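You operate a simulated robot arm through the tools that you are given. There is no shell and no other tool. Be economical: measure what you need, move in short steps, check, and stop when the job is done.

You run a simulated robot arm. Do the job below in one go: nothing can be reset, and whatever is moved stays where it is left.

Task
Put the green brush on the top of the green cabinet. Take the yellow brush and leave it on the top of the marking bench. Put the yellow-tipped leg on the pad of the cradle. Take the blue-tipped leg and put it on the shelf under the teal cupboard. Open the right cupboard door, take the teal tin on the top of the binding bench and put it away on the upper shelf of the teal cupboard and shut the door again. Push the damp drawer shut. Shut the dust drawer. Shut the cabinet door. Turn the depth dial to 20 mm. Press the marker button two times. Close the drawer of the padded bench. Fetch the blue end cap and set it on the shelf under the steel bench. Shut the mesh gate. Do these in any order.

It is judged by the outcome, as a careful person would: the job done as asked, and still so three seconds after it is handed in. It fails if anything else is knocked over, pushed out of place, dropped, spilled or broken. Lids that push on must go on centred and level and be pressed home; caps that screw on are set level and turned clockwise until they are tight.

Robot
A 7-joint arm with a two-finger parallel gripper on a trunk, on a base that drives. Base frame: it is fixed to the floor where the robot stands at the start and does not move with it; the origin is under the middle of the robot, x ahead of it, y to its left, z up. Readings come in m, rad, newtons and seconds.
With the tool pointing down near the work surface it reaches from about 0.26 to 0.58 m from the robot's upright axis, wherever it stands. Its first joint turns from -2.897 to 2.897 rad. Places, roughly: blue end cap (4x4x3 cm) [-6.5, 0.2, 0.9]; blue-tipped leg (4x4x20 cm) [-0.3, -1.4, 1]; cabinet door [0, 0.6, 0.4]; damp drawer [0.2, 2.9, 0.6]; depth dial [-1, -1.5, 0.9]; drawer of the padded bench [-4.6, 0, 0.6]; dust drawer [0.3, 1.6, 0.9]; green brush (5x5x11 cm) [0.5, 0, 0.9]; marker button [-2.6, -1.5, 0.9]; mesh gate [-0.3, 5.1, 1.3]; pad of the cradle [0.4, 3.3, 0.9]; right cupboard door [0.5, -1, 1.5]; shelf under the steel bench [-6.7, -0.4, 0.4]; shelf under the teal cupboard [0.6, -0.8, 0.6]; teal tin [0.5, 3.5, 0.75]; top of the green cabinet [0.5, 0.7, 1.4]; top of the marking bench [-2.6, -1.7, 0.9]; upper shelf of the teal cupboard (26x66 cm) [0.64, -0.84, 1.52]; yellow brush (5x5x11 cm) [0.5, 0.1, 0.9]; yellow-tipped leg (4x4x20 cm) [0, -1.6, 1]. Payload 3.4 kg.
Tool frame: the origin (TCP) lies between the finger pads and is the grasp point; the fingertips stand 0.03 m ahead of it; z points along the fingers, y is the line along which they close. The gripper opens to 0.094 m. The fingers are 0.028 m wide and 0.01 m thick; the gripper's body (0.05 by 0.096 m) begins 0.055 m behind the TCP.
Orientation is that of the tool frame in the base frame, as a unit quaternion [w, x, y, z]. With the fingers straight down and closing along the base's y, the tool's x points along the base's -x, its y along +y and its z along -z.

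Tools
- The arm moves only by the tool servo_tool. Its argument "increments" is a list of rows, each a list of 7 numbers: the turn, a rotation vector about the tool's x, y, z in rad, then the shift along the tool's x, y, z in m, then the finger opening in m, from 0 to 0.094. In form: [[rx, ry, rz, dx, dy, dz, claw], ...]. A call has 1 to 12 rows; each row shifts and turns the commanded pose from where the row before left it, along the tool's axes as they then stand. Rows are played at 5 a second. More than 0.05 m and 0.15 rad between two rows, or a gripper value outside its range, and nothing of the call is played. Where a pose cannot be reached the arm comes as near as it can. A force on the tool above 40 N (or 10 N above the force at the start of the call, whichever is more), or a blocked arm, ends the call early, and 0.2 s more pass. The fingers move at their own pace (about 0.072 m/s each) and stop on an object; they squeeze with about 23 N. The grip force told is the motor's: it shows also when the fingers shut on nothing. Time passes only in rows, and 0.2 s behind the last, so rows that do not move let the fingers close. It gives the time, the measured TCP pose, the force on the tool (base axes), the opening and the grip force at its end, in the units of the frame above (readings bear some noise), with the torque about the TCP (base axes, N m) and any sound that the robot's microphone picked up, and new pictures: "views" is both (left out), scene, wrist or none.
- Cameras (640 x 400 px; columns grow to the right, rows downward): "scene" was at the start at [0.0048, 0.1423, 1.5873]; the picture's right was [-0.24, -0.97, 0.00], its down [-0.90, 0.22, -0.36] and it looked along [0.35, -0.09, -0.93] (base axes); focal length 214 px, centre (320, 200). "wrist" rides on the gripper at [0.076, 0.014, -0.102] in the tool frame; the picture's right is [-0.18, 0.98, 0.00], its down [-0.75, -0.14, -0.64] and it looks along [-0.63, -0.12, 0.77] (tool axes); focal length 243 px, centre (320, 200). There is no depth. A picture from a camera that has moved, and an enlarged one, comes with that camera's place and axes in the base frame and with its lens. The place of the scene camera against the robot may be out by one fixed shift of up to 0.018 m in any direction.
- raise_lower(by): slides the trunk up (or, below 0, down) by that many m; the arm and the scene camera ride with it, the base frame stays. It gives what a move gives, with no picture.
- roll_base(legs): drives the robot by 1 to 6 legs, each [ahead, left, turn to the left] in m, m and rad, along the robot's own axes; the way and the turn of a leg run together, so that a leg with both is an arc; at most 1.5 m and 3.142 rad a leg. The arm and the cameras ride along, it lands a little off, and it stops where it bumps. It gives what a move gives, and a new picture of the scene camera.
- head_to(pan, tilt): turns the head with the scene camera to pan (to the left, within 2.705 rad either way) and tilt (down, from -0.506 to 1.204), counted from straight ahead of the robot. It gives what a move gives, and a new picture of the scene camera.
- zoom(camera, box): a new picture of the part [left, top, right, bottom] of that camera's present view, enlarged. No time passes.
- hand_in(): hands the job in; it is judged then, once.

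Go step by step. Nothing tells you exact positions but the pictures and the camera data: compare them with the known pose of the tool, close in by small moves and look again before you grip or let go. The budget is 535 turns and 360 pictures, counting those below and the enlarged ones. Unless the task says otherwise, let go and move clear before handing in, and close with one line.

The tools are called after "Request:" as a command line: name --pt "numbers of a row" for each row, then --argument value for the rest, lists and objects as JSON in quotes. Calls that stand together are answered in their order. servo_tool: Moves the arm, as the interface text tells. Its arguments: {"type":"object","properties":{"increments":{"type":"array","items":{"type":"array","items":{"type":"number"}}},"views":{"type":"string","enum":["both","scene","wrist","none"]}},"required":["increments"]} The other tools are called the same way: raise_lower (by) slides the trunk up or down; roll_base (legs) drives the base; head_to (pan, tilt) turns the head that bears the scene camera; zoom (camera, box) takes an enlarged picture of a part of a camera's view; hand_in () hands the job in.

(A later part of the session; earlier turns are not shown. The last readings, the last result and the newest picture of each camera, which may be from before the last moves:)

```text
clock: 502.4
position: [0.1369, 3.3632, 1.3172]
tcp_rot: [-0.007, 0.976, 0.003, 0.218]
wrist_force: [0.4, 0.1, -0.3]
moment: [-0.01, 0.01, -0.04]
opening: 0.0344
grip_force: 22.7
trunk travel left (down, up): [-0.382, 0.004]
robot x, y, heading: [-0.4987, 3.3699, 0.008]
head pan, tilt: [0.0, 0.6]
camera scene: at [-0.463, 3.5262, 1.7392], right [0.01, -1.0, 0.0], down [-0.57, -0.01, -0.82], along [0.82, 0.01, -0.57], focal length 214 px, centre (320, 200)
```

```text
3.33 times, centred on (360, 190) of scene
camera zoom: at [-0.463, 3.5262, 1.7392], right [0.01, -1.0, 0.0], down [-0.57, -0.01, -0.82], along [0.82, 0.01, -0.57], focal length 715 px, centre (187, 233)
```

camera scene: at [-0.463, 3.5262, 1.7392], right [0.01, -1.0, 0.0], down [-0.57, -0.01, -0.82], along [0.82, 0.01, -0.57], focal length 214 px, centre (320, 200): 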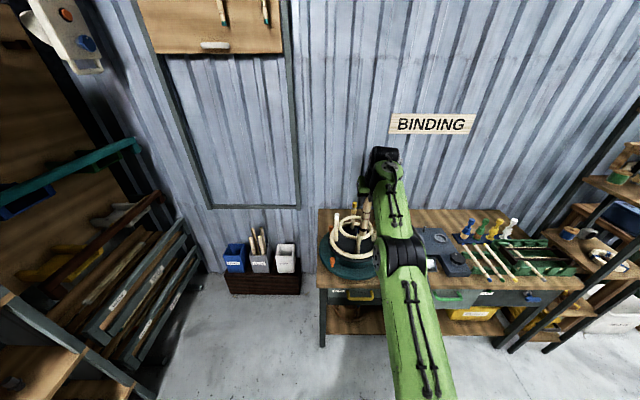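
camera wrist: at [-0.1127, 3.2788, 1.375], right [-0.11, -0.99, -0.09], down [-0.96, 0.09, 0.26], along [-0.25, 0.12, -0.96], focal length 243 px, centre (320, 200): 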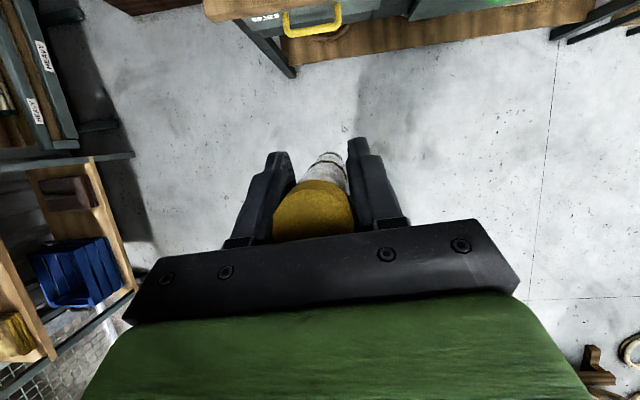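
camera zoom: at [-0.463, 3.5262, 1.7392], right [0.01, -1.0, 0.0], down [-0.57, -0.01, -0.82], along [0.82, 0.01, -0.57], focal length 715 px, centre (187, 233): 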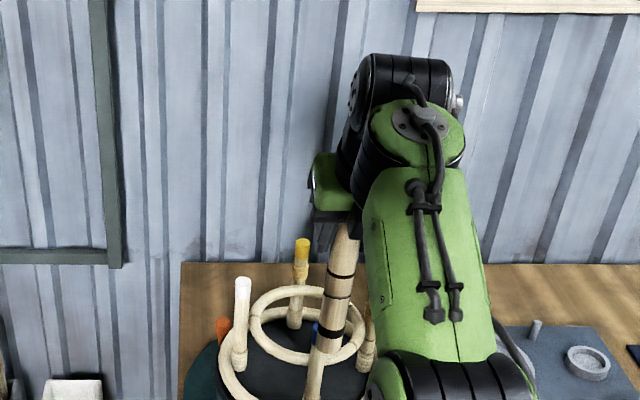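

Request:
zoom --camera "scene" --box '[300, 170, 420, 290]'

Request:
servo_tool --pt "0 0 0 0.0 0 0 0.0" --views "wrist"

```text
3.33 times, centred on (360, 230) of scene
camera zoom: at [-0.463, 3.5262, 1.7392], right [0.01, -1.0, 0.0], down [-0.57, -0.01, -0.82], along [0.82, 0.01, -0.57], focal length 715 px, centre (187, 100)
```

zoom: 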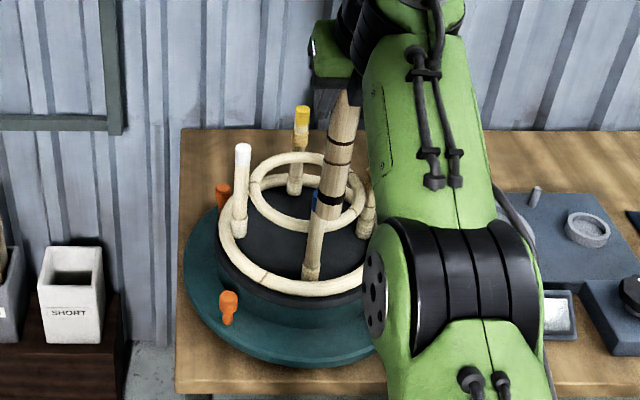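

```text
clock: 502.8
position: [0.1346, 3.3631, 1.3185]
tcp_rot: [-0.006, 0.976, 0.004, 0.218]
wrist_force: [-0.7, -0.4, -0.2]
moment: [0.01, -0.03, -0.01]
opening: 0.0344
grip_force: 23.3
trunk travel left (down, up): [-0.382, 0.004]
robot x, y, heading: [-0.5029, 3.3688, 0.009]
head pan, tilt: [0.0, 0.6]
camera wrist: at [0.1615, 3.3471, 1.4444], right [-0.16, -0.98, -0.09], down [-0.96, 0.13, 0.26], along [-0.25, 0.13, -0.96], focal length 243 px, centre (320, 200)
```

wrist: 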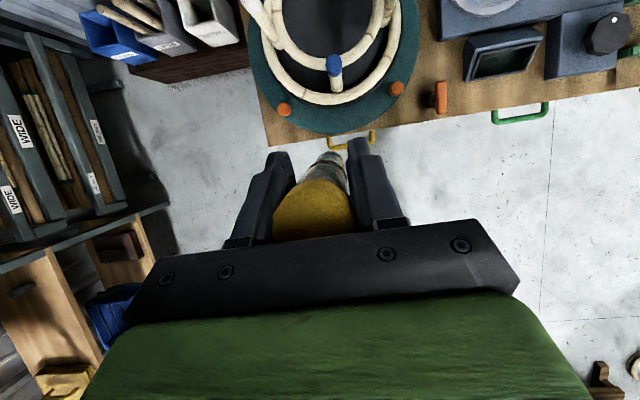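

Request:
roll_base --legs '[[0.22, -0.015, -0.006]]'

Request:
servo_tool --pt "0 0 0 0.0 0 0 0.0" --views "wrist"

Request:
zoom --camera "scene" --box '[280, 170, 440, 290]'

```text
clock: 504.5
position: [0.3596, 3.3438, 1.3176]
tcp_rot: [-0.005, 0.976, 0.0, 0.219]
wrist_force: [0.0, 0.6, -1.1]
moment: [-0.01, 0.0, -0.02]
opening: 0.0346
grip_force: 22.5
trunk travel left (down, up): [-0.382, 0.004]
robot x, y, heading: [-0.2756, 3.3559, -0.001]
head pan, tilt: [0.0, 0.6]
camera scene: at [-0.2379, 3.5116, 1.7392], right [0.0, -1.0, 0.0], down [-0.57, 0.0, -0.82], along [0.82, 0.0, -0.57], focal length 214 px, centre (320, 200)
```

scene: 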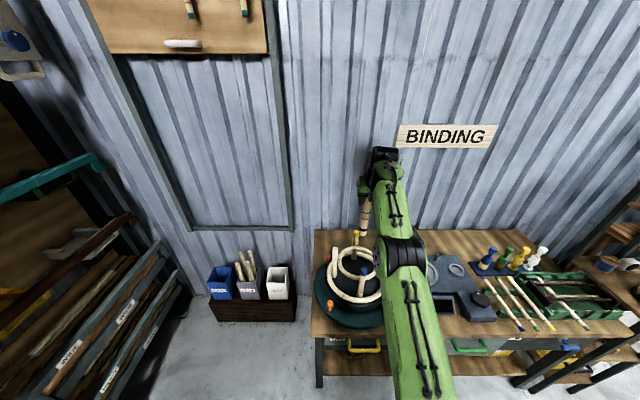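

```text
clock: 504.9
position: [0.359, 3.3432, 1.3184]
tcp_rot: [-0.006, 0.976, -0.001, 0.219]
wrist_force: [-1.0, -0.4, -1.6]
moment: [0.04, -0.02, 0.0]
opening: 0.0341
grip_force: 22.4
trunk travel left (down, up): [-0.382, 0.004]
robot x, y, heading: [-0.2758, 3.3553, -0.0]
head pan, tilt: [0.0, 0.6]
camera wrist: at [0.3847, 3.3278, 1.4447], right [-0.17, -0.98, -0.09], down [-0.96, 0.14, 0.26], along [-0.24, 0.13, -0.96], focal length 243 px, centre (320, 200)
```

wrist: 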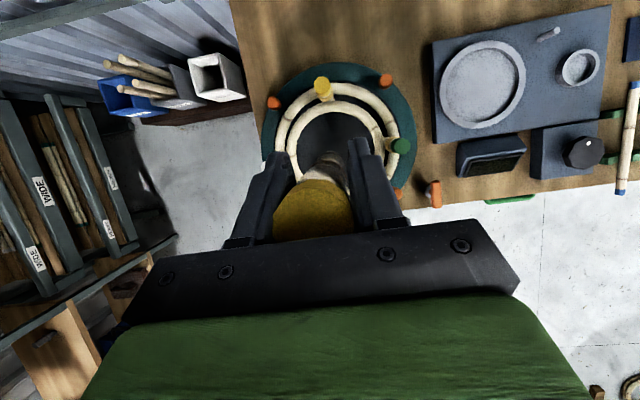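

```text
3.33 times, centred on (360, 230) of scene
camera zoom: at [-0.2397, 3.5117, 1.7392], right [0.0, -1.0, 0.0], down [-0.56, 0.0, -0.83], along [0.83, 0.0, -0.56], focal length 715 px, centre (187, 100)
```

zoom: 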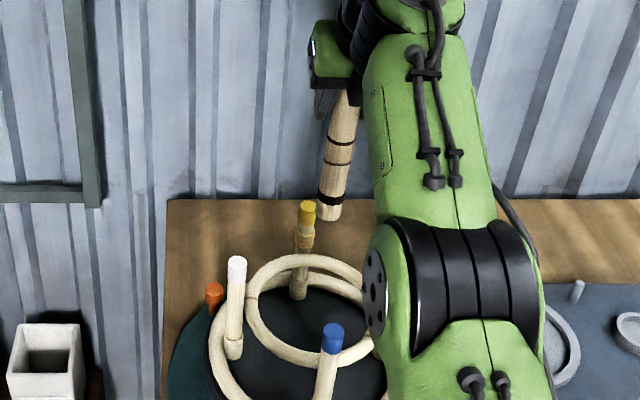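

Request:
servo_tool --pt "0 0 0 -0.011 -0.008 -0.005 0.0" --pt "0 0 0 -0.017 0 0.036 0.0" --pt "0 0 0 -0.017 0 0.036 0.0" --pt "0 0 0 0.0 0 0 0.0" --views "wrist"

Request:
zoom --camera "scene" --box '[280, 170, 440, 290]'

```text
clock: 505.9
position: [0.3476, 3.3521, 1.2387]
tcp_rot: [-0.005, 0.976, -0.001, 0.219]
wrist_force: [-0.4, 0.4, -0.4]
moment: [0.03, -0.03, 0.02]
opening: 0.0347
grip_force: 23.1
trunk travel left (down, up): [-0.382, 0.004]
robot x, y, heading: [-0.2798, 3.3563, 0.0]
head pan, tilt: [0.0, 0.6]
camera wrist: at [0.3731, 3.3361, 1.3651], right [-0.16, -0.98, -0.09], down [-0.96, 0.14, 0.26], along [-0.24, 0.13, -0.96], focal length 243 px, centre (320, 200)
```

wrist: 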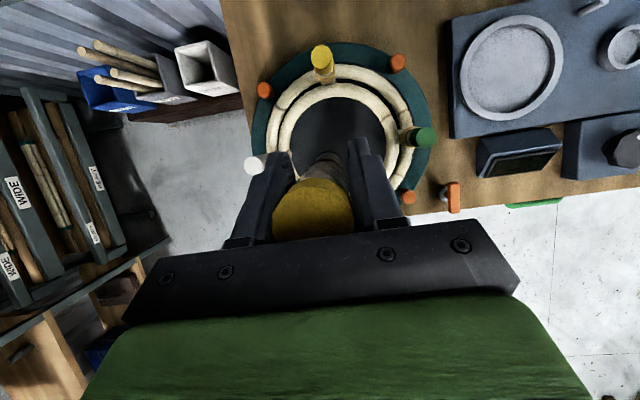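

```text
3.33 times, centred on (360, 230) of scene
camera zoom: at [-0.2394, 3.512, 1.7392], right [0.0, -1.0, 0.0], down [-0.56, 0.0, -0.83], along [0.83, 0.0, -0.56], focal length 715 px, centre (187, 100)
```

zoom: 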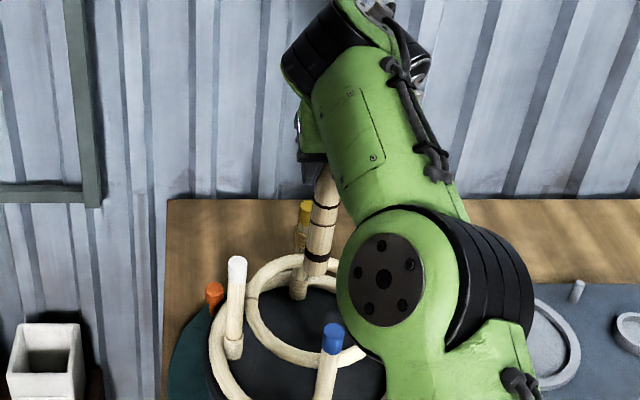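

Request:
servo_tool --pt "0 0 0 -0.017 0 0.036 0.0" --pt "0 0 0 -0.017 0 0.036 0.0" --pt "0 0 0 -0.017 0 0.036 0.0" --pt "0 0 0 0.0 0 0 0.0" --views "wrist"

Request:
zoom --camera "scene" --box '[280, 170, 440, 290]'

```text
clock: 506.9
position: [0.3485, 3.3548, 1.1195]
tcp_rot: [-0.006, 0.976, 0.0, 0.219]
wrist_force: [-1.0, -0.4, -0.3]
moment: [-0.02, 0.03, -0.03]
opening: 0.0346
grip_force: 22.6
trunk travel left (down, up): [-0.382, 0.004]
robot x, y, heading: [-0.2776, 3.355, 0.0]
head pan, tilt: [0.0, 0.6]
camera wrist: at [0.3727, 3.3391, 1.2455], right [-0.17, -0.98, -0.09], down [-0.96, 0.14, 0.26], along [-0.24, 0.13, -0.96], focal length 243 px, centre (320, 200)
```

wrist: 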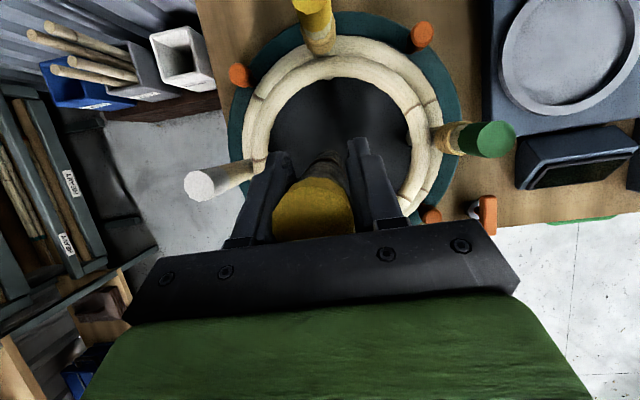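

```text
3.33 times, centred on (360, 230) of scene
camera zoom: at [-0.239, 3.5115, 1.7392], right [0.0, -1.0, 0.0], down [-0.56, 0.0, -0.83], along [0.83, 0.0, -0.56], focal length 715 px, centre (187, 100)
```

zoom: 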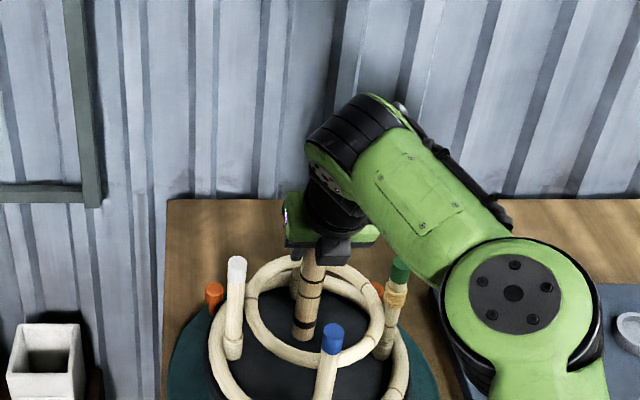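

Request:
servo_tool --pt "0 0 0 -0.0085 0 0.018 0.0" --pt "0 0 0 -0.0064 0 0.0136 0.0" --pt "0 0 0 -0.002 0 0.0045 0.0" --pt "0 0 0 0.0 0 0 0.0" --views "none"

Request:
servo_tool --pt "0 0 0 -0.002 0 0.0045 0.0" --pt "0 0 0 -0.002 0 0.0045 0.0" --pt "0 0 0 0.0 0 0 0.0" --views "none"

```text
clock: 507.9
position: [0.3481, 3.3554, 1.0795]
tcp_rot: [-0.004, 0.976, -0.001, 0.218]
wrist_force: [-0.1, 1.4, -0.9]
moment: [0.02, 0.03, 0.0]
opening: 0.0347
grip_force: 23.7
trunk travel left (down, up): [-0.382, 0.004]
robot x, y, heading: [-0.2752, 3.3579, -0.0]
head pan, tilt: [0.0, 0.6]
```

```text
clock: 508.7
position: [0.3482, 3.3536, 1.0695]
tcp_rot: [-0.005, 0.976, 0.0, 0.218]
wrist_force: [0.6, 0.5, -0.7]
moment: [0.02, 0.0, -0.04]
opening: 0.0346
grip_force: 23.3
trunk travel left (down, up): [-0.382, 0.004]
robot x, y, heading: [-0.2742, 3.3594, -0.001]
head pan, tilt: [0.0, 0.6]
```

Request:
servo_tool --pt "0 0 0 -0.002 0 0.0045 0.0" --pt "0 0 0 0.0 0 0 0.0" --views "none"

Request:
servo_tool --pt "0 0 0 -0.002 0 0.0045 0.0" --pt "0 0 0 0.0 0 0 0.0" --views "none"

Request:
servo_tool --pt "0 0 0 -0.002 0 0.0045 0.0" --pt "0 0 0 0.0 0 0 0.0" --views "wrist"

Request:
zoom --camera "scene" --box '[280, 190, 440, 290]'

```text
clock: 509.3
position: [0.3488, 3.3535, 1.0647]
tcp_rot: [-0.005, 0.976, -0.001, 0.218]
wrist_force: [0.0, -0.1, -0.5]
moment: [0.0, 0.0, -0.01]
opening: 0.0349
grip_force: 22.9
trunk travel left (down, up): [-0.382, 0.004]
robot x, y, heading: [-0.2802, 3.3531, 0.001]
head pan, tilt: [0.0, 0.6]
```

```text
clock: 509.9
position: [0.3483, 3.3548, 1.0601]
tcp_rot: [-0.005, 0.976, -0.001, 0.22]
wrist_force: [0.8, -0.5, 6.5]
moment: [-0.15, 0.01, 0.01]
opening: 0.0348
grip_force: 23.6
trunk travel left (down, up): [-0.382, 0.004]
robot x, y, heading: [-0.2784, 3.3556, 0.001]
head pan, tilt: [0.0, 0.6]
```

```text
clock: 510.5
position: [0.3486, 3.3541, 1.0565]
tcp_rot: [-0.005, 0.975, 0.0, 0.222]
wrist_force: [0.5, -0.1, 22.9]
moment: [-0.14, 0.04, -0.06]
opening: 0.0348
grip_force: 22.9
trunk travel left (down, up): [-0.382, 0.004]
robot x, y, heading: [-0.2772, 3.3534, -0.002]
head pan, tilt: [0.0, 0.6]
camera wrist: at [0.3718, 3.3385, 1.1828], right [-0.17, -0.98, -0.09], down [-0.96, 0.14, 0.26], along [-0.24, 0.13, -0.96], focal length 243 px, centre (320, 200)
```

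wrist: 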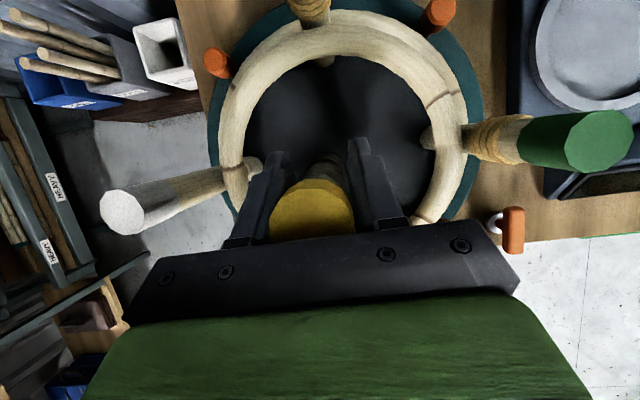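

```text
4.00 times, centred on (360, 240) of scene
camera zoom: at [-0.2416, 3.5117, 1.7393], right [0.0, -1.0, 0.0], down [-0.56, 0.0, -0.83], along [0.83, 0.0, -0.56], focal length 858 px, centre (160, 40)
```

zoom: 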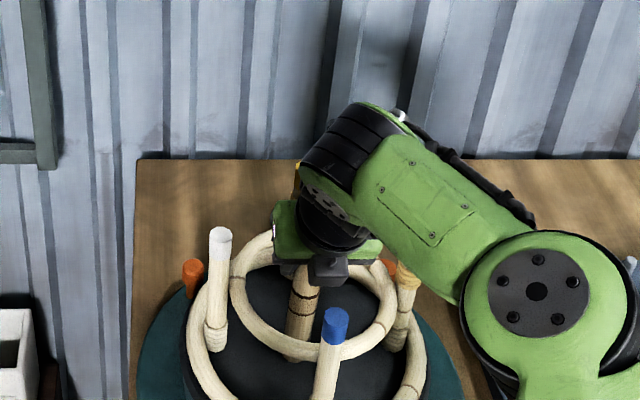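

Request:
servo_tool --pt "0 0 0 0.0 0 -0.001 0.0" --pt "0 0 0 0.0 0 0 0.045" --pt "0 0 0 0.0 0 0 0.055" --pt "0 0 0 0.0 0 0 0.055" --views "wrist"

```text
clock: 511.5
position: [0.3474, 3.3539, 1.0541]
tcp_rot: [-0.006, 0.976, 0.0, 0.219]
wrist_force: [-1.2, -0.6, -0.3]
moment: [0.0, 0.0, 0.01]
opening: 0.0549
grip_force: 0.0
trunk travel left (down, up): [-0.382, 0.004]
robot x, y, heading: [-0.2749, 3.3565, 0.003]
head pan, tilt: [0.0, 0.6]
camera wrist: at [0.3734, 3.3385, 1.1804], right [-0.17, -0.98, -0.09], down [-0.96, 0.14, 0.26], along [-0.25, 0.13, -0.96], focal length 243 px, centre (320, 200)
```

wrist: 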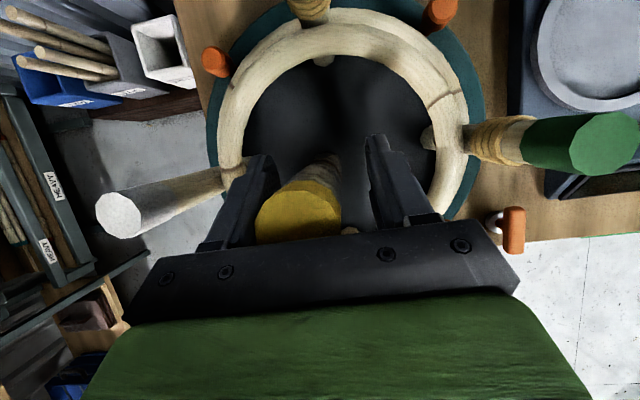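

Request:
servo_tool --pt "0 0 0 0 0 0 0.066" --pt "0 0 0 0 -0.004 0 0.066" --pt "0 0 0 0.008 0 -0.018 0.066" --pt "0 0 0 0.017 0 -0.036 0.066" --pt "0 0 0 0.017 0 -0.036 0.066" --pt "0 0 0 0.017 0 -0.036 0.066" --views "wrist"

```text
clock: 512.9
position: [0.3478, 3.3556, 1.1965]
tcp_rot: [-0.006, 0.976, -0.001, 0.219]
wrist_force: [1.2, 0.1, 0.3]
moment: [0.0, -0.01, 0.02]
opening: 0.0659
grip_force: 0.1
trunk travel left (down, up): [-0.382, 0.004]
robot x, y, heading: [-0.2791, 3.357, -0.003]
head pan, tilt: [0.0, 0.6]
camera wrist: at [0.3729, 3.3406, 1.3224], right [-0.17, -0.98, -0.09], down [-0.96, 0.14, 0.26], along [-0.24, 0.13, -0.96], focal length 243 px, centre (320, 200)
```

wrist: 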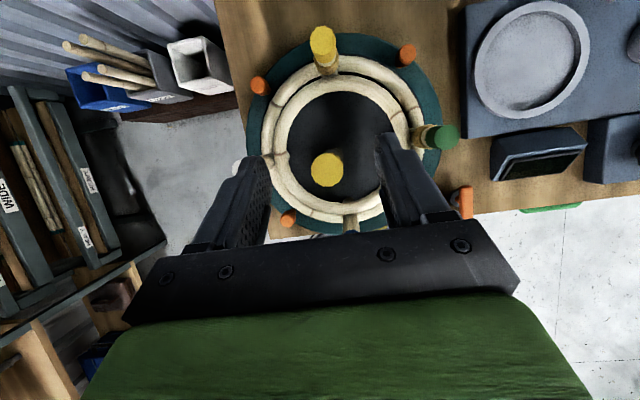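

The yellow leg stands on the pad. Next the yellow brush.

Request:
servo_tool --pt "0 0 0 0.017 0 -0.036 0.06" --pt "0 0 0 0.017 0 -0.036 0.06" --pt "0 0 0 0 0 0 0.06" --views "none"

Request:
roll_base --legs '[[-0.4, 0, 0], [0, -1.1, 0], [0, -1.1, 0], [0, -1.06, 0]]'

Request:
zoom --camera "scene" --box '[200, 160, 440, 310]'

```text
clock: 513.7
position: [0.3468, 3.3533, 1.277]
tcp_rot: [-0.005, 0.976, -0.001, 0.218]
wrist_force: [-0.2, 0.1, 0.7]
moment: [0.0, 0.01, -0.01]
opening: 0.0602
grip_force: 0.1
trunk travel left (down, up): [-0.382, 0.004]
robot x, y, heading: [-0.2795, 3.3563, -0.004]
head pan, tilt: [0.0, 0.6]
```

```text
clock: 531.9
position: [-0.1124, 0.0485, 1.276]
tcp_rot: [-0.004, 0.976, -0.008, 0.218]
wrist_force: [-0.2, -0.6, -0.3]
moment: [-0.01, -0.01, 0.01]
opening: 0.0601
grip_force: 0.1
trunk travel left (down, up): [-0.382, 0.004]
robot x, y, heading: [-0.7371, 0.0634, -0.015]
head pan, tilt: [0.0, 0.6]
camera scene: at [-0.6963, 0.2156, 1.7392], right [-0.01, -1.0, 0.0], down [-0.56, 0.01, -0.82], along [0.82, -0.01, -0.57], focal length 214 px, centre (320, 200)
```

scene: 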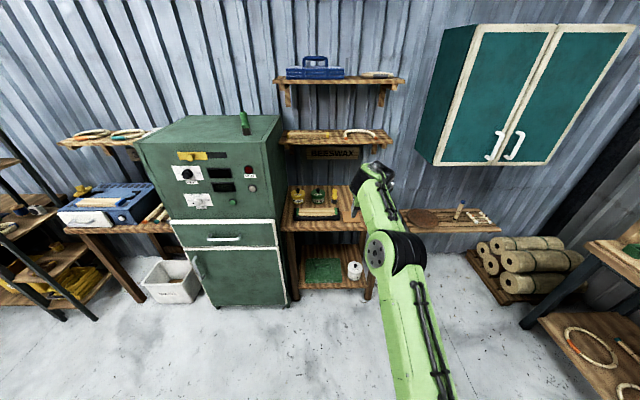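

```text
2.67 times, centred on (320, 235) of scene
camera zoom: at [-0.6963, 0.2156, 1.7392], right [-0.01, -1.0, 0.0], down [-0.56, 0.01, -0.82], along [0.82, -0.01, -0.57], focal length 572 px, centre (320, 107)
```

zoom: 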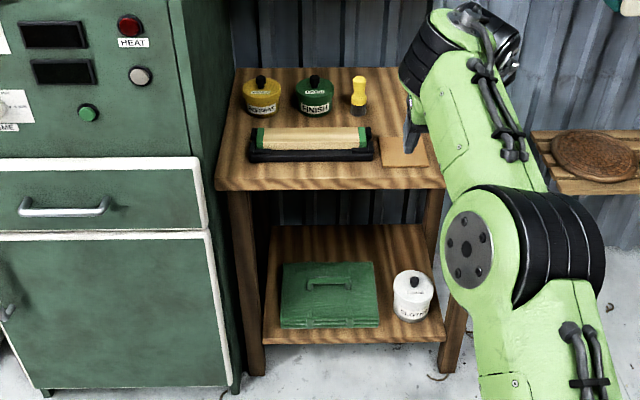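

Request:
raise_lower --by -0.3

Request:
roll_base --legs '[[0.5, 0.055, 0.015]]'

Request:
servo_tool --pt "0 0 0 0 0 0 0.06" --views "wrist"

```text
clock: 534.9
position: [-0.1123, 0.0478, 0.9761]
tcp_rot: [-0.004, 0.976, -0.008, 0.218]
wrist_force: [0.5, -0.4, 0.8]
moment: [0.01, 0.0, -0.02]
opening: 0.06
grip_force: 0.0
trunk travel left (down, up): [-0.082, 0.304]
robot x, y, heading: [-0.7378, 0.0623, -0.015]
head pan, tilt: [0.0, 0.6]
```

```text
clock: 537.9
position: [0.395, 0.1023, 0.9753]
tcp_rot: [-0.004, 0.976, -0.006, 0.219]
wrist_force: [0.2, -0.2, 0.1]
moment: [-0.02, 0.01, 0.0]
opening: 0.0599
grip_force: 0.0
trunk travel left (down, up): [-0.082, 0.304]
robot x, y, heading: [-0.2301, 0.1085, -0.007]
head pan, tilt: [0.0, 0.6]
camera scene: at [-0.1885, 0.2654, 1.4391], right [-0.01, -1.0, 0.0], down [-0.57, 0.01, -0.82], along [0.82, -0.01, -0.57], focal length 214 px, centre (320, 200)
```

scene: 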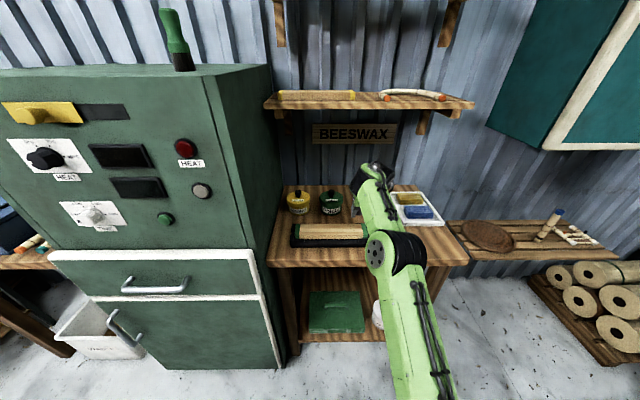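

```text
clock: 538.3
position: [0.3945, 0.1029, 0.9759]
tcp_rot: [-0.004, 0.976, -0.005, 0.218]
wrist_force: [0.0, 0.5, 0.5]
moment: [-0.02, -0.02, -0.03]
opening: 0.0599
grip_force: 0.0
trunk travel left (down, up): [-0.082, 0.304]
robot x, y, heading: [-0.2326, 0.1096, -0.007]
head pan, tilt: [0.0, 0.6]
camera wrist: at [0.4203, 0.0859, 1.1023], right [-0.18, -0.98, -0.09], down [-0.95, 0.15, 0.26], along [-0.24, 0.13, -0.96], focal length 243 px, centre (320, 200)
```

wrist: 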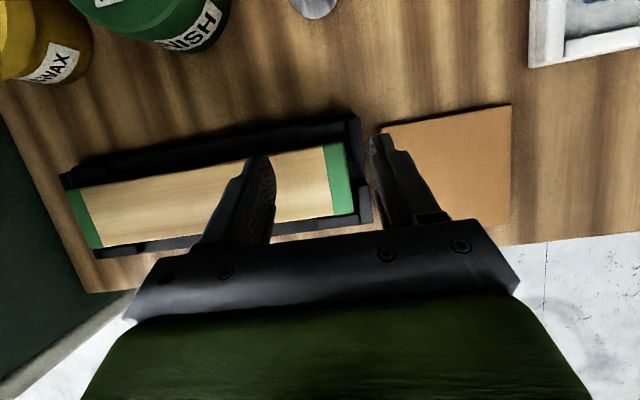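

Request:
roll_base --legs '[[0.09, -0.009, 0.005]]'

Request:
servo_tool --pt "0 0 0 0 0 0 0.06" --views "wrist"

```text
clock: 539.4
position: [0.4878, 0.0967, 0.9756]
tcp_rot: [-0.005, 0.976, -0.003, 0.218]
wrist_force: [0.9, 1.0, 0.6]
moment: [0.01, 0.03, -0.05]
opening: 0.06
grip_force: 0.0
trunk travel left (down, up): [-0.082, 0.304]
robot x, y, heading: [-0.1404, 0.1006, -0.005]
head pan, tilt: [0.0, 0.6]
camera scene: at [-0.0966, 0.2556, 1.4391], right [0.0, -1.0, 0.0], down [-0.57, 0.0, -0.82], along [0.82, 0.0, -0.57], focal length 214 px, centre (320, 200)
```

scene: 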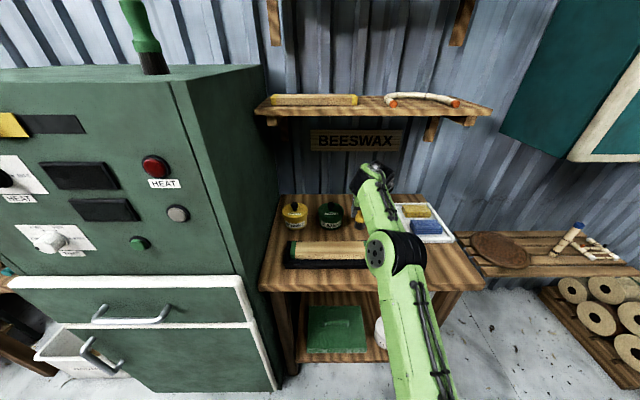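

```text
clock: 539.8
position: [0.4857, 0.0961, 0.9759]
tcp_rot: [-0.004, 0.976, -0.003, 0.219]
wrist_force: [0.2, 0.0, 0.1]
moment: [-0.05, 0.03, 0.02]
opening: 0.0601
grip_force: 0.1
trunk travel left (down, up): [-0.082, 0.304]
robot x, y, heading: [-0.1374, 0.1032, -0.002]
head pan, tilt: [0.0, 0.6]
camera wrist: at [0.5122, 0.0792, 1.102], right [-0.17, -0.98, -0.09], down [-0.95, 0.14, 0.26], along [-0.24, 0.13, -0.96], focal length 243 px, centre (320, 200)
```

wrist: 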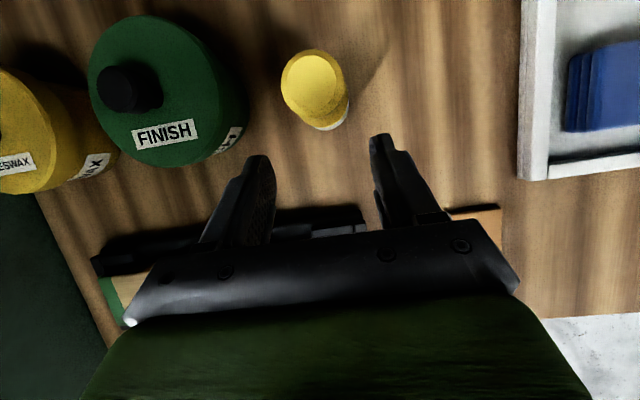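

Request:
servo_tool --pt "0 0 0 0.0244 0.004 0.0115 0.06" --pt "0 0 0 0.0244 0 0.0115 0.06" --pt "0 0 0 -0.01 0 0.021 0.06" --pt "0 0 0 -0.01 0 0.021 0.06" --pt "0 0 0 0 0 0 0.06" --views "wrist"

```text
clock: 541.0
position: [0.5182, 0.0971, 0.9225]
tcp_rot: [-0.005, 0.976, -0.003, 0.217]
wrist_force: [-0.3, -0.5, 0.8]
moment: [0.02, 0.03, -0.01]
opening: 0.0601
grip_force: 0.0
out of reach, approached as far as the arm can: row 2
trunk travel left (down, up): [-0.082, 0.304]
robot x, y, heading: [-0.1363, 0.1013, -0.006]
head pan, tilt: [0.0, 0.6]
camera wrist: at [0.544, 0.0803, 1.0487], right [-0.17, -0.98, -0.09], down [-0.95, 0.14, 0.26], along [-0.24, 0.13, -0.96], focal length 243 px, centre (320, 200)
```

wrist: 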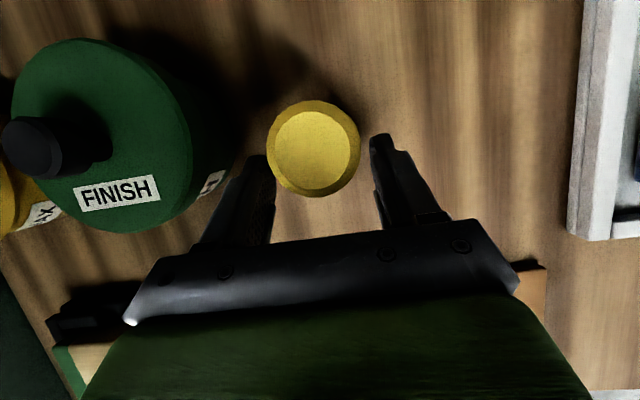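

Request:
roll_base --legs '[[0.022, -0.005, 0]]'

Request:
servo_tool --pt "0 0 0 0 0 0 0.06" --pt "0 0 0 0 0 0 0.0" --pt "0 0 0 0 0 0 0.0" --pt "0 0 0 0 0 0 0.0" --views "wrist"

```text
clock: 541.8
position: [0.5419, 0.0912, 0.9212]
tcp_rot: [-0.005, 0.976, -0.003, 0.218]
wrist_force: [0.0, -0.4, -0.2]
moment: [0.0, 0.0, -0.01]
opening: 0.06
grip_force: 0.0
trunk travel left (down, up): [-0.082, 0.304]
robot x, y, heading: [-0.1118, 0.1002, -0.004]
head pan, tilt: [0.0, 0.6]
camera scene: at [-0.0742, 0.2504, 1.4391], right [0.0, -1.0, 0.0], down [-0.57, 0.0, -0.82], along [0.82, 0.0, -0.57], focal length 214 px, centre (320, 200)
```

scene: 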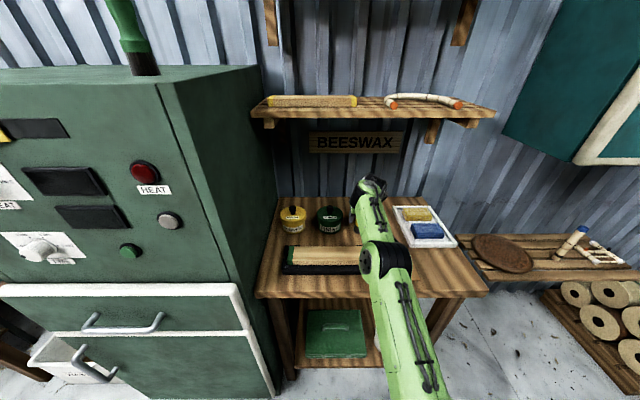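

```text
clock: 542.8
position: [0.542, 0.0918, 0.923]
tcp_rot: [-0.005, 0.976, -0.003, 0.218]
wrist_force: [-1.7, 0.3, 0.2]
moment: [0.01, 0.01, 0.0]
opening: 0.0406
grip_force: 23.1
trunk travel left (down, up): [-0.082, 0.304]
robot x, y, heading: [-0.1144, 0.0977, -0.003]
head pan, tilt: [0.0, 0.6]
camera wrist: at [0.5666, 0.0754, 1.0486], right [-0.17, -0.98, -0.09], down [-0.95, 0.14, 0.26], along [-0.24, 0.13, -0.96], focal length 243 px, centre (320, 200)
```

wrist: 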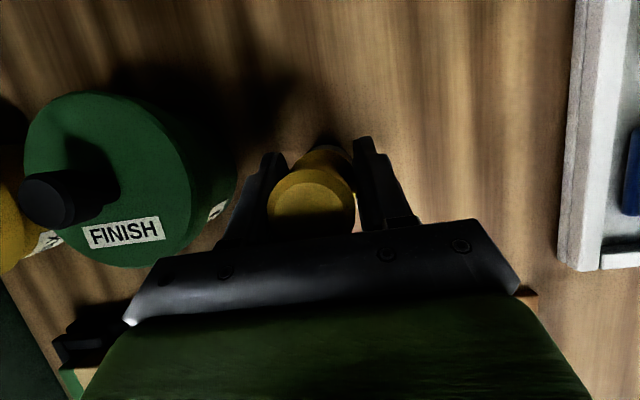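

Request:
raise_lower --by 0.045

Request:
roll_base --legs '[[0, -0.08, 0], [-0.5, 0, 0]]'

Request:
raise_lower --by 0.15

Request:
head_to --pan -2.2 --tilt 0.4

```text
clock: 543.7
position: [0.5416, 0.0914, 0.9692]
tcp_rot: [-0.005, 0.976, -0.003, 0.218]
wrist_force: [-0.2, 0.5, -1.8]
moment: [-0.02, 0.01, -0.01]
opening: 0.041
grip_force: 23.5
trunk travel left (down, up): [-0.127, 0.259]
robot x, y, heading: [-0.1147, 0.0946, -0.001]
head pan, tilt: [0.0, 0.6]
```

```text
clock: 547.3
position: [0.0346, 0.0162, 0.9688]
tcp_rot: [-0.006, 0.976, 0.0, 0.217]
wrist_force: [0.1, -0.7, -1.6]
moment: [-0.03, -0.02, 0.02]
opening: 0.0408
grip_force: 22.9
trunk travel left (down, up): [-0.127, 0.259]
robot x, y, heading: [-0.6201, 0.0146, -0.0]
head pan, tilt: [0.0, 0.6]
camera scene: at [-0.5832, 0.1721, 1.4848], right [0.0, -1.0, 0.0], down [-0.56, 0.0, -0.83], along [0.83, 0.0, -0.56], focal length 214 px, centre (320, 200)
```

scene: 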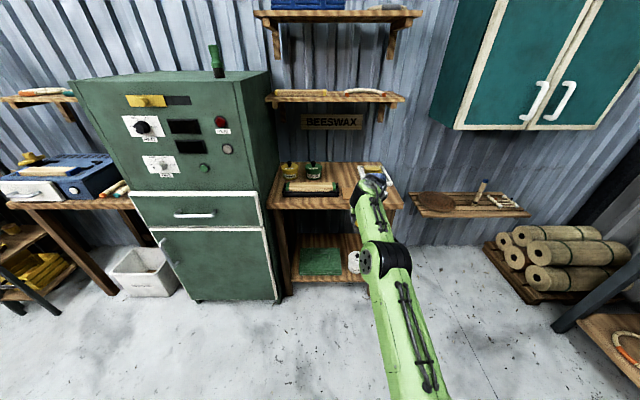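

```text
clock: 549.1
position: [0.0348, 0.0156, 1.1169]
tcp_rot: [-0.006, 0.976, 0.0, 0.218]
wrist_force: [-0.7, 0.0, -1.4]
moment: [-0.01, 0.02, -0.04]
opening: 0.0405
grip_force: 22.8
trunk travel left (down, up): [-0.277, 0.109]
robot x, y, heading: [-0.6216, 0.0135, -0.005]
head pan, tilt: [0.0, 0.6]
```

```text
clock: 551.1
position: [0.0352, 0.0159, 1.1166]
tcp_rot: [-0.006, 0.976, -0.001, 0.217]
wrist_force: [0.5, -0.2, -1.7]
moment: [0.02, -0.04, 0.0]
opening: 0.041
grip_force: 22.5
trunk travel left (down, up): [-0.277, 0.109]
robot x, y, heading: [-0.6199, 0.0118, -0.003]
head pan, tilt: [-2.201, 0.4]
camera scene: at [-0.7252, 0.0972, 1.6521], right [-0.81, 0.59, 0.0], down [0.23, 0.31, -0.92], along [-0.54, -0.74, -0.39], focal length 214 px, centre (320, 200)
```

scene: 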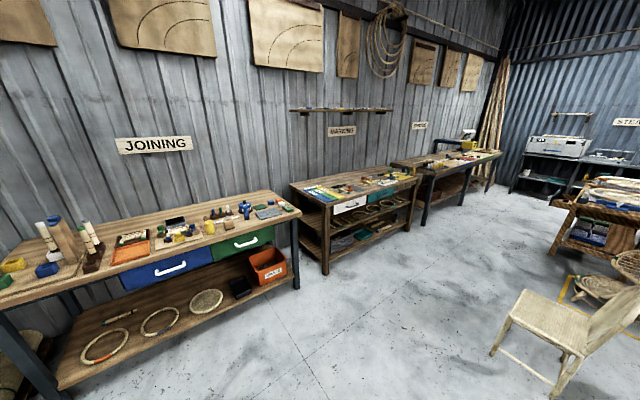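

Request:
roll_base --legs '[[-0.3, -0.42, 0], [0, 0, -1.568], [0, -0.8, 0], [0, -0.85, 0]]'

Request:
head_to --pan 0.0 --tilt 0.6

Request:
zoom --camera "scene" --box '[120, 120, 520, 320]'

```text
clock: 566.0
position: [-2.607, -1.001, 1.1174]
tcp_rot: [-0.154, -0.671, 0.709, -0.154]
wrist_force: [-1.2, 0.7, -1.2]
moment: [0.04, 0.0, 0.01]
opening: 0.0404
grip_force: 23.1
trunk travel left (down, up): [-0.277, 0.109]
robot x, y, heading: [-2.5723, -0.3416, -1.626]
head pan, tilt: [-2.201, 0.4]
camera scene: at [-2.4778, -0.2323, 1.6522], right [0.63, 0.78, 0.0], down [0.3, -0.25, -0.92], along [-0.71, 0.58, -0.39], focal length 214 px, centre (320, 200)
```

scene: 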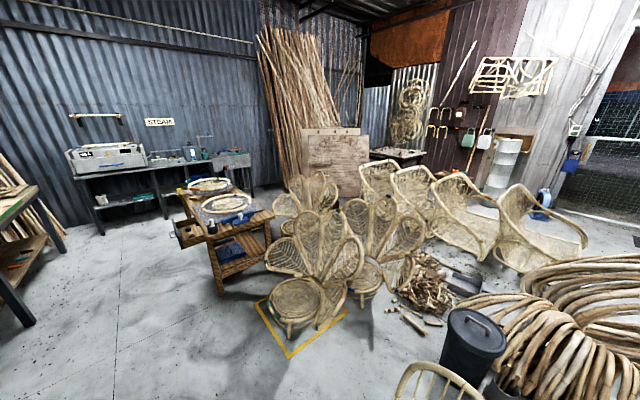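

```text
clock: 568.0
position: [-2.6079, -1.002, 1.1169]
tcp_rot: [-0.155, -0.67, 0.709, -0.154]
wrist_force: [0.3, 0.4, -0.4]
moment: [0.0, 0.01, -0.01]
opening: 0.0409
grip_force: 23.1
trunk travel left (down, up): [-0.277, 0.109]
robot x, y, heading: [-2.5685, -0.3437, -1.627]
head pan, tilt: [0.0, 0.6]
camera scene: at [-2.4103, -0.3791, 1.6339], right [-1.0, 0.05, 0.0], down [0.03, 0.56, -0.82], along [-0.04, -0.82, -0.57], focal length 214 px, centre (320, 200)
```

scene: 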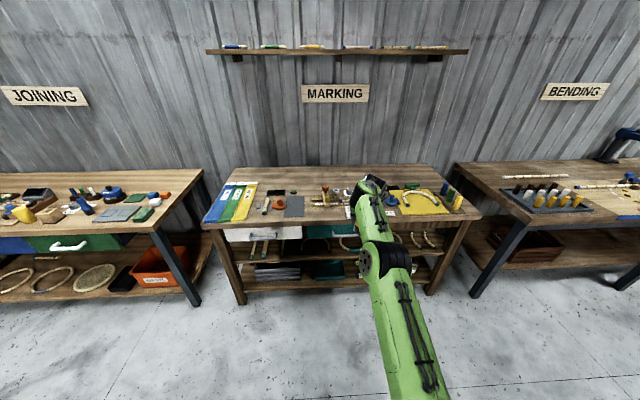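

```text
1.60 times, centred on (320, 220) of scene
camera zoom: at [-2.4103, -0.3791, 1.6339], right [-1.0, 0.05, 0.0], down [0.03, 0.56, -0.82], along [-0.04, -0.82, -0.57], focal length 343 px, centre (320, 168)
```

zoom: 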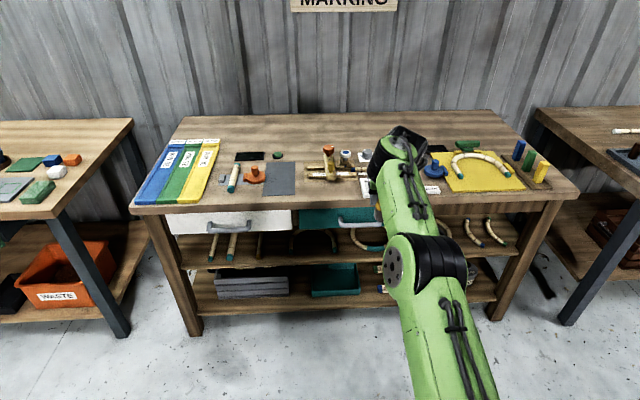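

Request:
roll_base --legs '[[0, 0, 0.055], [0.2, 0, 0]]'

Request:
zoom --camera "scene" --box '[160, 130, 480, 330]'

Request:
servo_tool --pt "0 0 0 0 0 0 0.0" --views "wrist"

```text
clock: 570.1
position: [-2.5725, -1.2009, 1.1167]
tcp_rot: [-0.15, -0.689, 0.691, -0.158]
wrist_force: [-0.4, 0.2, 0.0]
moment: [0.05, -0.01, -0.05]
opening: 0.0405
grip_force: 23.0
trunk travel left (down, up): [-0.277, 0.109]
robot x, y, heading: [-2.5734, -0.5475, -1.569]
head pan, tilt: [0.0, 0.6]
camera scene: at [-2.4084, -0.5707, 1.6338], right [-1.0, 0.0, 0.0], down [0.0, 0.57, -0.82], along [0.0, -0.82, -0.57], focal length 214 px, centre (320, 200)
```

scene: 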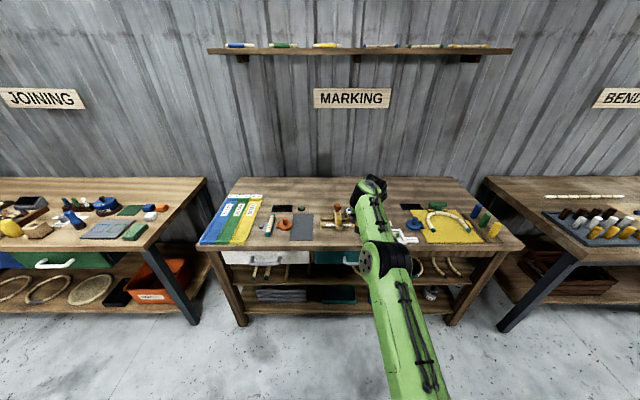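

```text
2.00 times, centred on (320, 230) of scene
camera zoom: at [-2.4084, -0.5707, 1.6338], right [-1.0, 0.0, 0.0], down [0.0, 0.57, -0.82], along [0.0, -0.82, -0.57], focal length 429 px, centre (320, 140)
```

zoom: 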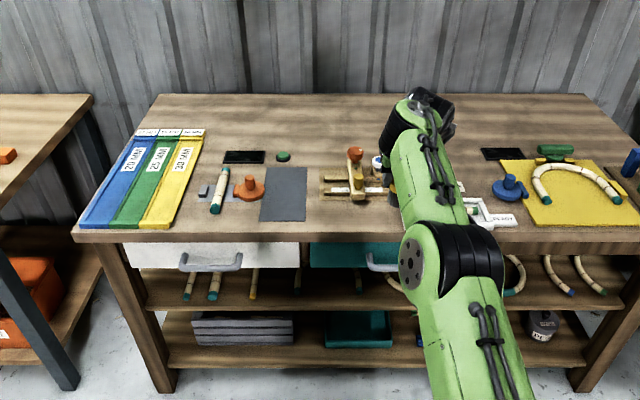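

```text
clock: 570.5
position: [-2.573, -1.2003, 1.1167]
tcp_rot: [-0.151, -0.689, 0.691, -0.158]
wrist_force: [-0.5, 0.4, -0.4]
moment: [-0.01, -0.01, 0.01]
opening: 0.0409
grip_force: 22.7
trunk travel left (down, up): [-0.277, 0.109]
robot x, y, heading: [-2.57, -0.5449, -1.571]
head pan, tilt: [0.0, 0.6]
camera wrist: at [-2.5885, -1.2259, 1.2433], right [-0.98, 0.17, -0.09], down [0.14, 0.95, 0.26], along [0.13, 0.24, -0.96], focal length 243 px, centre (320, 200)
```

wrist: 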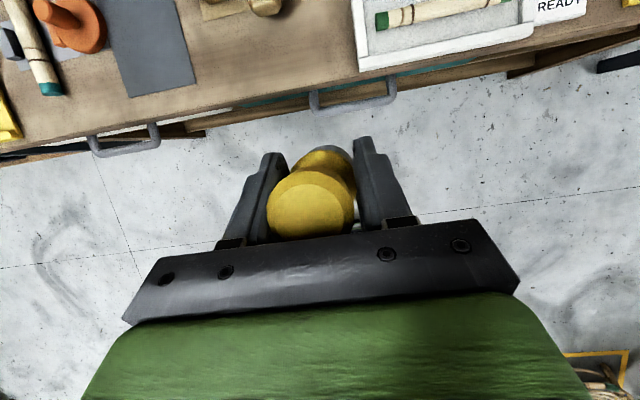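

Request:
roll_base --legs '[[0.08, 0.09, 0]]'

Request:
zoom --camera "scene" --box '[220, 170, 460, 320]'

Request:
servo_tool --pt "0 0 0 0 0 0 0.0" --views "wrist"

```text
clock: 571.7
position: [-2.4827, -1.2809, 1.1167]
tcp_rot: [-0.15, -0.689, 0.692, -0.157]
wrist_force: [0.0, -0.2, -0.2]
moment: [0.01, 0.01, -0.01]
opening: 0.0407
grip_force: 23.0
trunk travel left (down, up): [-0.277, 0.109]
robot x, y, heading: [-2.4846, -0.6212, -1.575]
head pan, tilt: [0.0, 0.6]
camera scene: at [-2.3173, -0.6496, 1.6337], right [-1.0, 0.0, 0.0], down [0.0, 0.57, -0.82], along [0.0, -0.82, -0.57], focal length 214 px, centre (320, 200)
```

scene: 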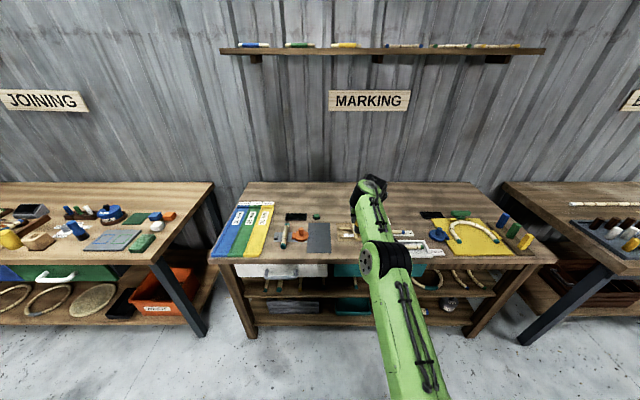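

```text
2.67 times, centred on (340, 245) of scene
camera zoom: at [-2.3173, -0.6496, 1.6337], right [-1.0, 0.0, 0.0], down [0.0, 0.57, -0.82], along [0.0, -0.82, -0.57], focal length 572 px, centre (267, 80)
```

zoom: 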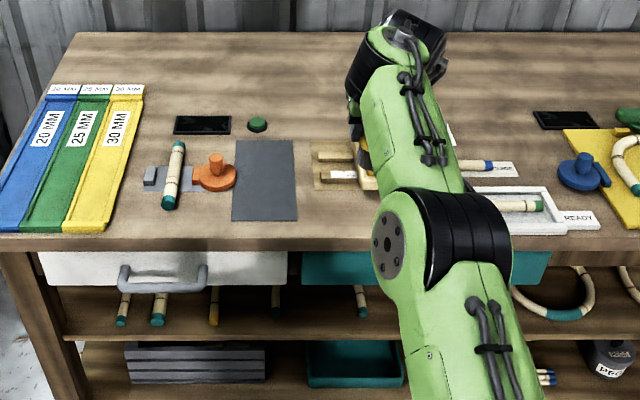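

```text
clock: 572.1
position: [-2.4843, -1.2789, 1.1175]
tcp_rot: [-0.151, -0.688, 0.692, -0.158]
wrist_force: [-0.4, -0.8, -0.9]
moment: [0.04, 0.01, 0.02]
opening: 0.0406
grip_force: 23.1
trunk travel left (down, up): [-0.277, 0.109]
robot x, y, heading: [-2.4807, -0.6201, -1.573]
head pan, tilt: [0.0, 0.6]
camera wrist: at [-2.4994, -1.305, 1.2434], right [-0.98, 0.17, -0.09], down [0.14, 0.95, 0.26], along [0.13, 0.24, -0.96], focal length 243 px, centre (320, 200)
```

wrist: 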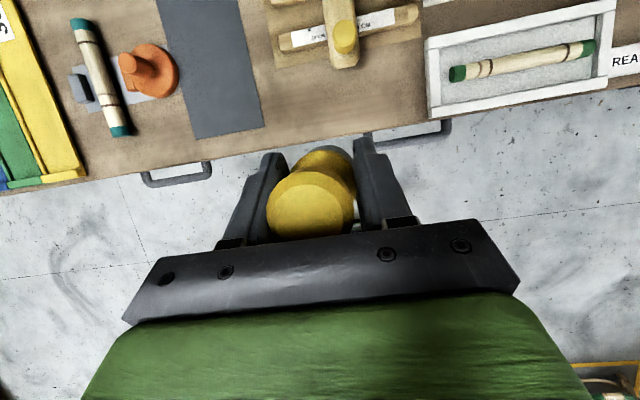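

Request:
roll_base --legs '[[0.066, -0.022, 0]]'

Request:
raise_lower --by -0.15

Request:
servo_tool --pt "0 0 0 0 0 0 0.0" --views "wrist"

```text
clock: 573.1
position: [-2.5051, -1.3459, 1.1153]
tcp_rot: [-0.15, -0.689, 0.692, -0.157]
wrist_force: [-0.4, -0.7, -1.4]
moment: [0.05, -0.02, 0.03]
opening: 0.0405
grip_force: 23.1
trunk travel left (down, up): [-0.277, 0.109]
robot x, y, heading: [-2.5047, -0.6872, -1.572]
head pan, tilt: [0.0, 0.6]
camera scene: at [-2.3416, -0.7157, 1.6339], right [-1.0, 0.0, 0.0], down [0.0, 0.57, -0.82], along [0.0, -0.82, -0.57], focal length 214 px, centre (320, 200)
```

scene: 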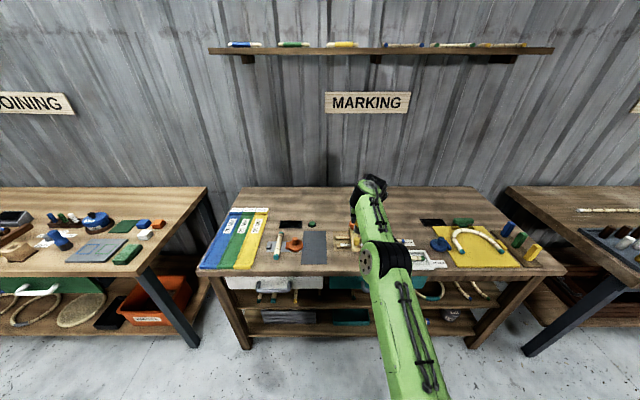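

```text
clock: 574.9
position: [-2.5055, -1.3445, 0.9683]
tcp_rot: [-0.15, -0.689, 0.691, -0.158]
wrist_force: [-1.3, -0.2, -1.5]
moment: [0.02, -0.01, -0.04]
opening: 0.0405
grip_force: 23.2
trunk travel left (down, up): [-0.127, 0.259]
robot x, y, heading: [-2.5063, -0.6889, -1.569]
head pan, tilt: [0.0, 0.6]
```

```text
clock: 575.3
position: [-2.5047, -1.3455, 0.968]
tcp_rot: [-0.15, -0.689, 0.691, -0.157]
wrist_force: [1.2, 0.5, -0.2]
moment: [-0.01, 0.04, -0.03]
opening: 0.0404
grip_force: 23.1
trunk travel left (down, up): [-0.127, 0.259]
robot x, y, heading: [-2.5035, -0.6879, -1.575]
head pan, tilt: [0.0, 0.6]
camera wrist: at [-2.5207, -1.3702, 1.0942], right [-0.98, 0.17, -0.09], down [0.14, 0.95, 0.26], along [0.13, 0.24, -0.96], focal length 243 px, centre (320, 200)
```

wrist: 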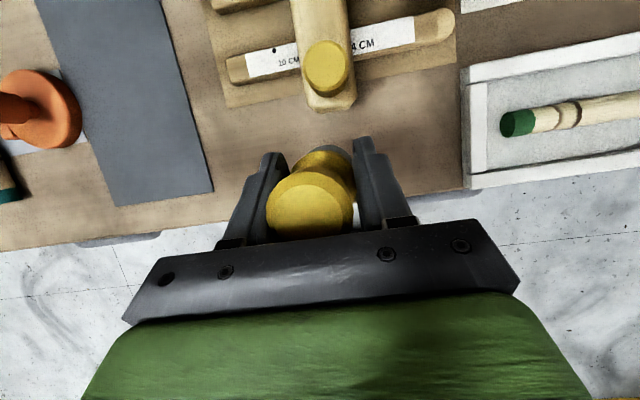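

Request:
servo_tool --pt "0 0 0 -0.0085 0 0.018 0.0" --pt "0 0 0 -0.004 0 0.009 0.0" --pt "0 0 0 0 0 0 0.0" --views "none"

Request:
servo_tool --pt "0 0 0 -0.002 0 0.0045 0.0" --pt "0 0 0 0 0 0 0.0" --views "none"

Request:
servo_tool --pt "0 0 0 -0.002 0 0.0045 0.0" --pt "0 0 0 0 0 0 0.0" --views "none"

```text
clock: 576.1
position: [-2.505, -1.345, 0.9388]
tcp_rot: [-0.15, -0.689, 0.691, -0.158]
wrist_force: [-0.4, 0.3, -0.5]
moment: [0.0, -0.02, 0.01]
opening: 0.0406
grip_force: 22.5
trunk travel left (down, up): [-0.127, 0.259]
robot x, y, heading: [-2.5045, -0.6883, -1.573]
head pan, tilt: [0.0, 0.6]
```

```text
clock: 576.7
position: [-2.5047, -1.3451, 0.9331]
tcp_rot: [-0.15, -0.689, 0.691, -0.158]
wrist_force: [-0.1, 0.1, -1.0]
moment: [-0.02, 0.0, -0.01]
opening: 0.0403
grip_force: 23.1
trunk travel left (down, up): [-0.127, 0.259]
robot x, y, heading: [-2.5034, -0.6898, -1.574]
head pan, tilt: [0.0, 0.6]
```

```text
clock: 577.3
position: [-2.5048, -1.3455, 0.9295]
tcp_rot: [-0.151, -0.689, 0.691, -0.157]
wrist_force: [0.2, -0.1, -1.0]
moment: [0.0, -0.01, -0.02]
opening: 0.0405
grip_force: 23.0
trunk travel left (down, up): [-0.127, 0.259]
robot x, y, heading: [-2.5054, -0.6924, -1.571]
head pan, tilt: [0.0, 0.6]
```

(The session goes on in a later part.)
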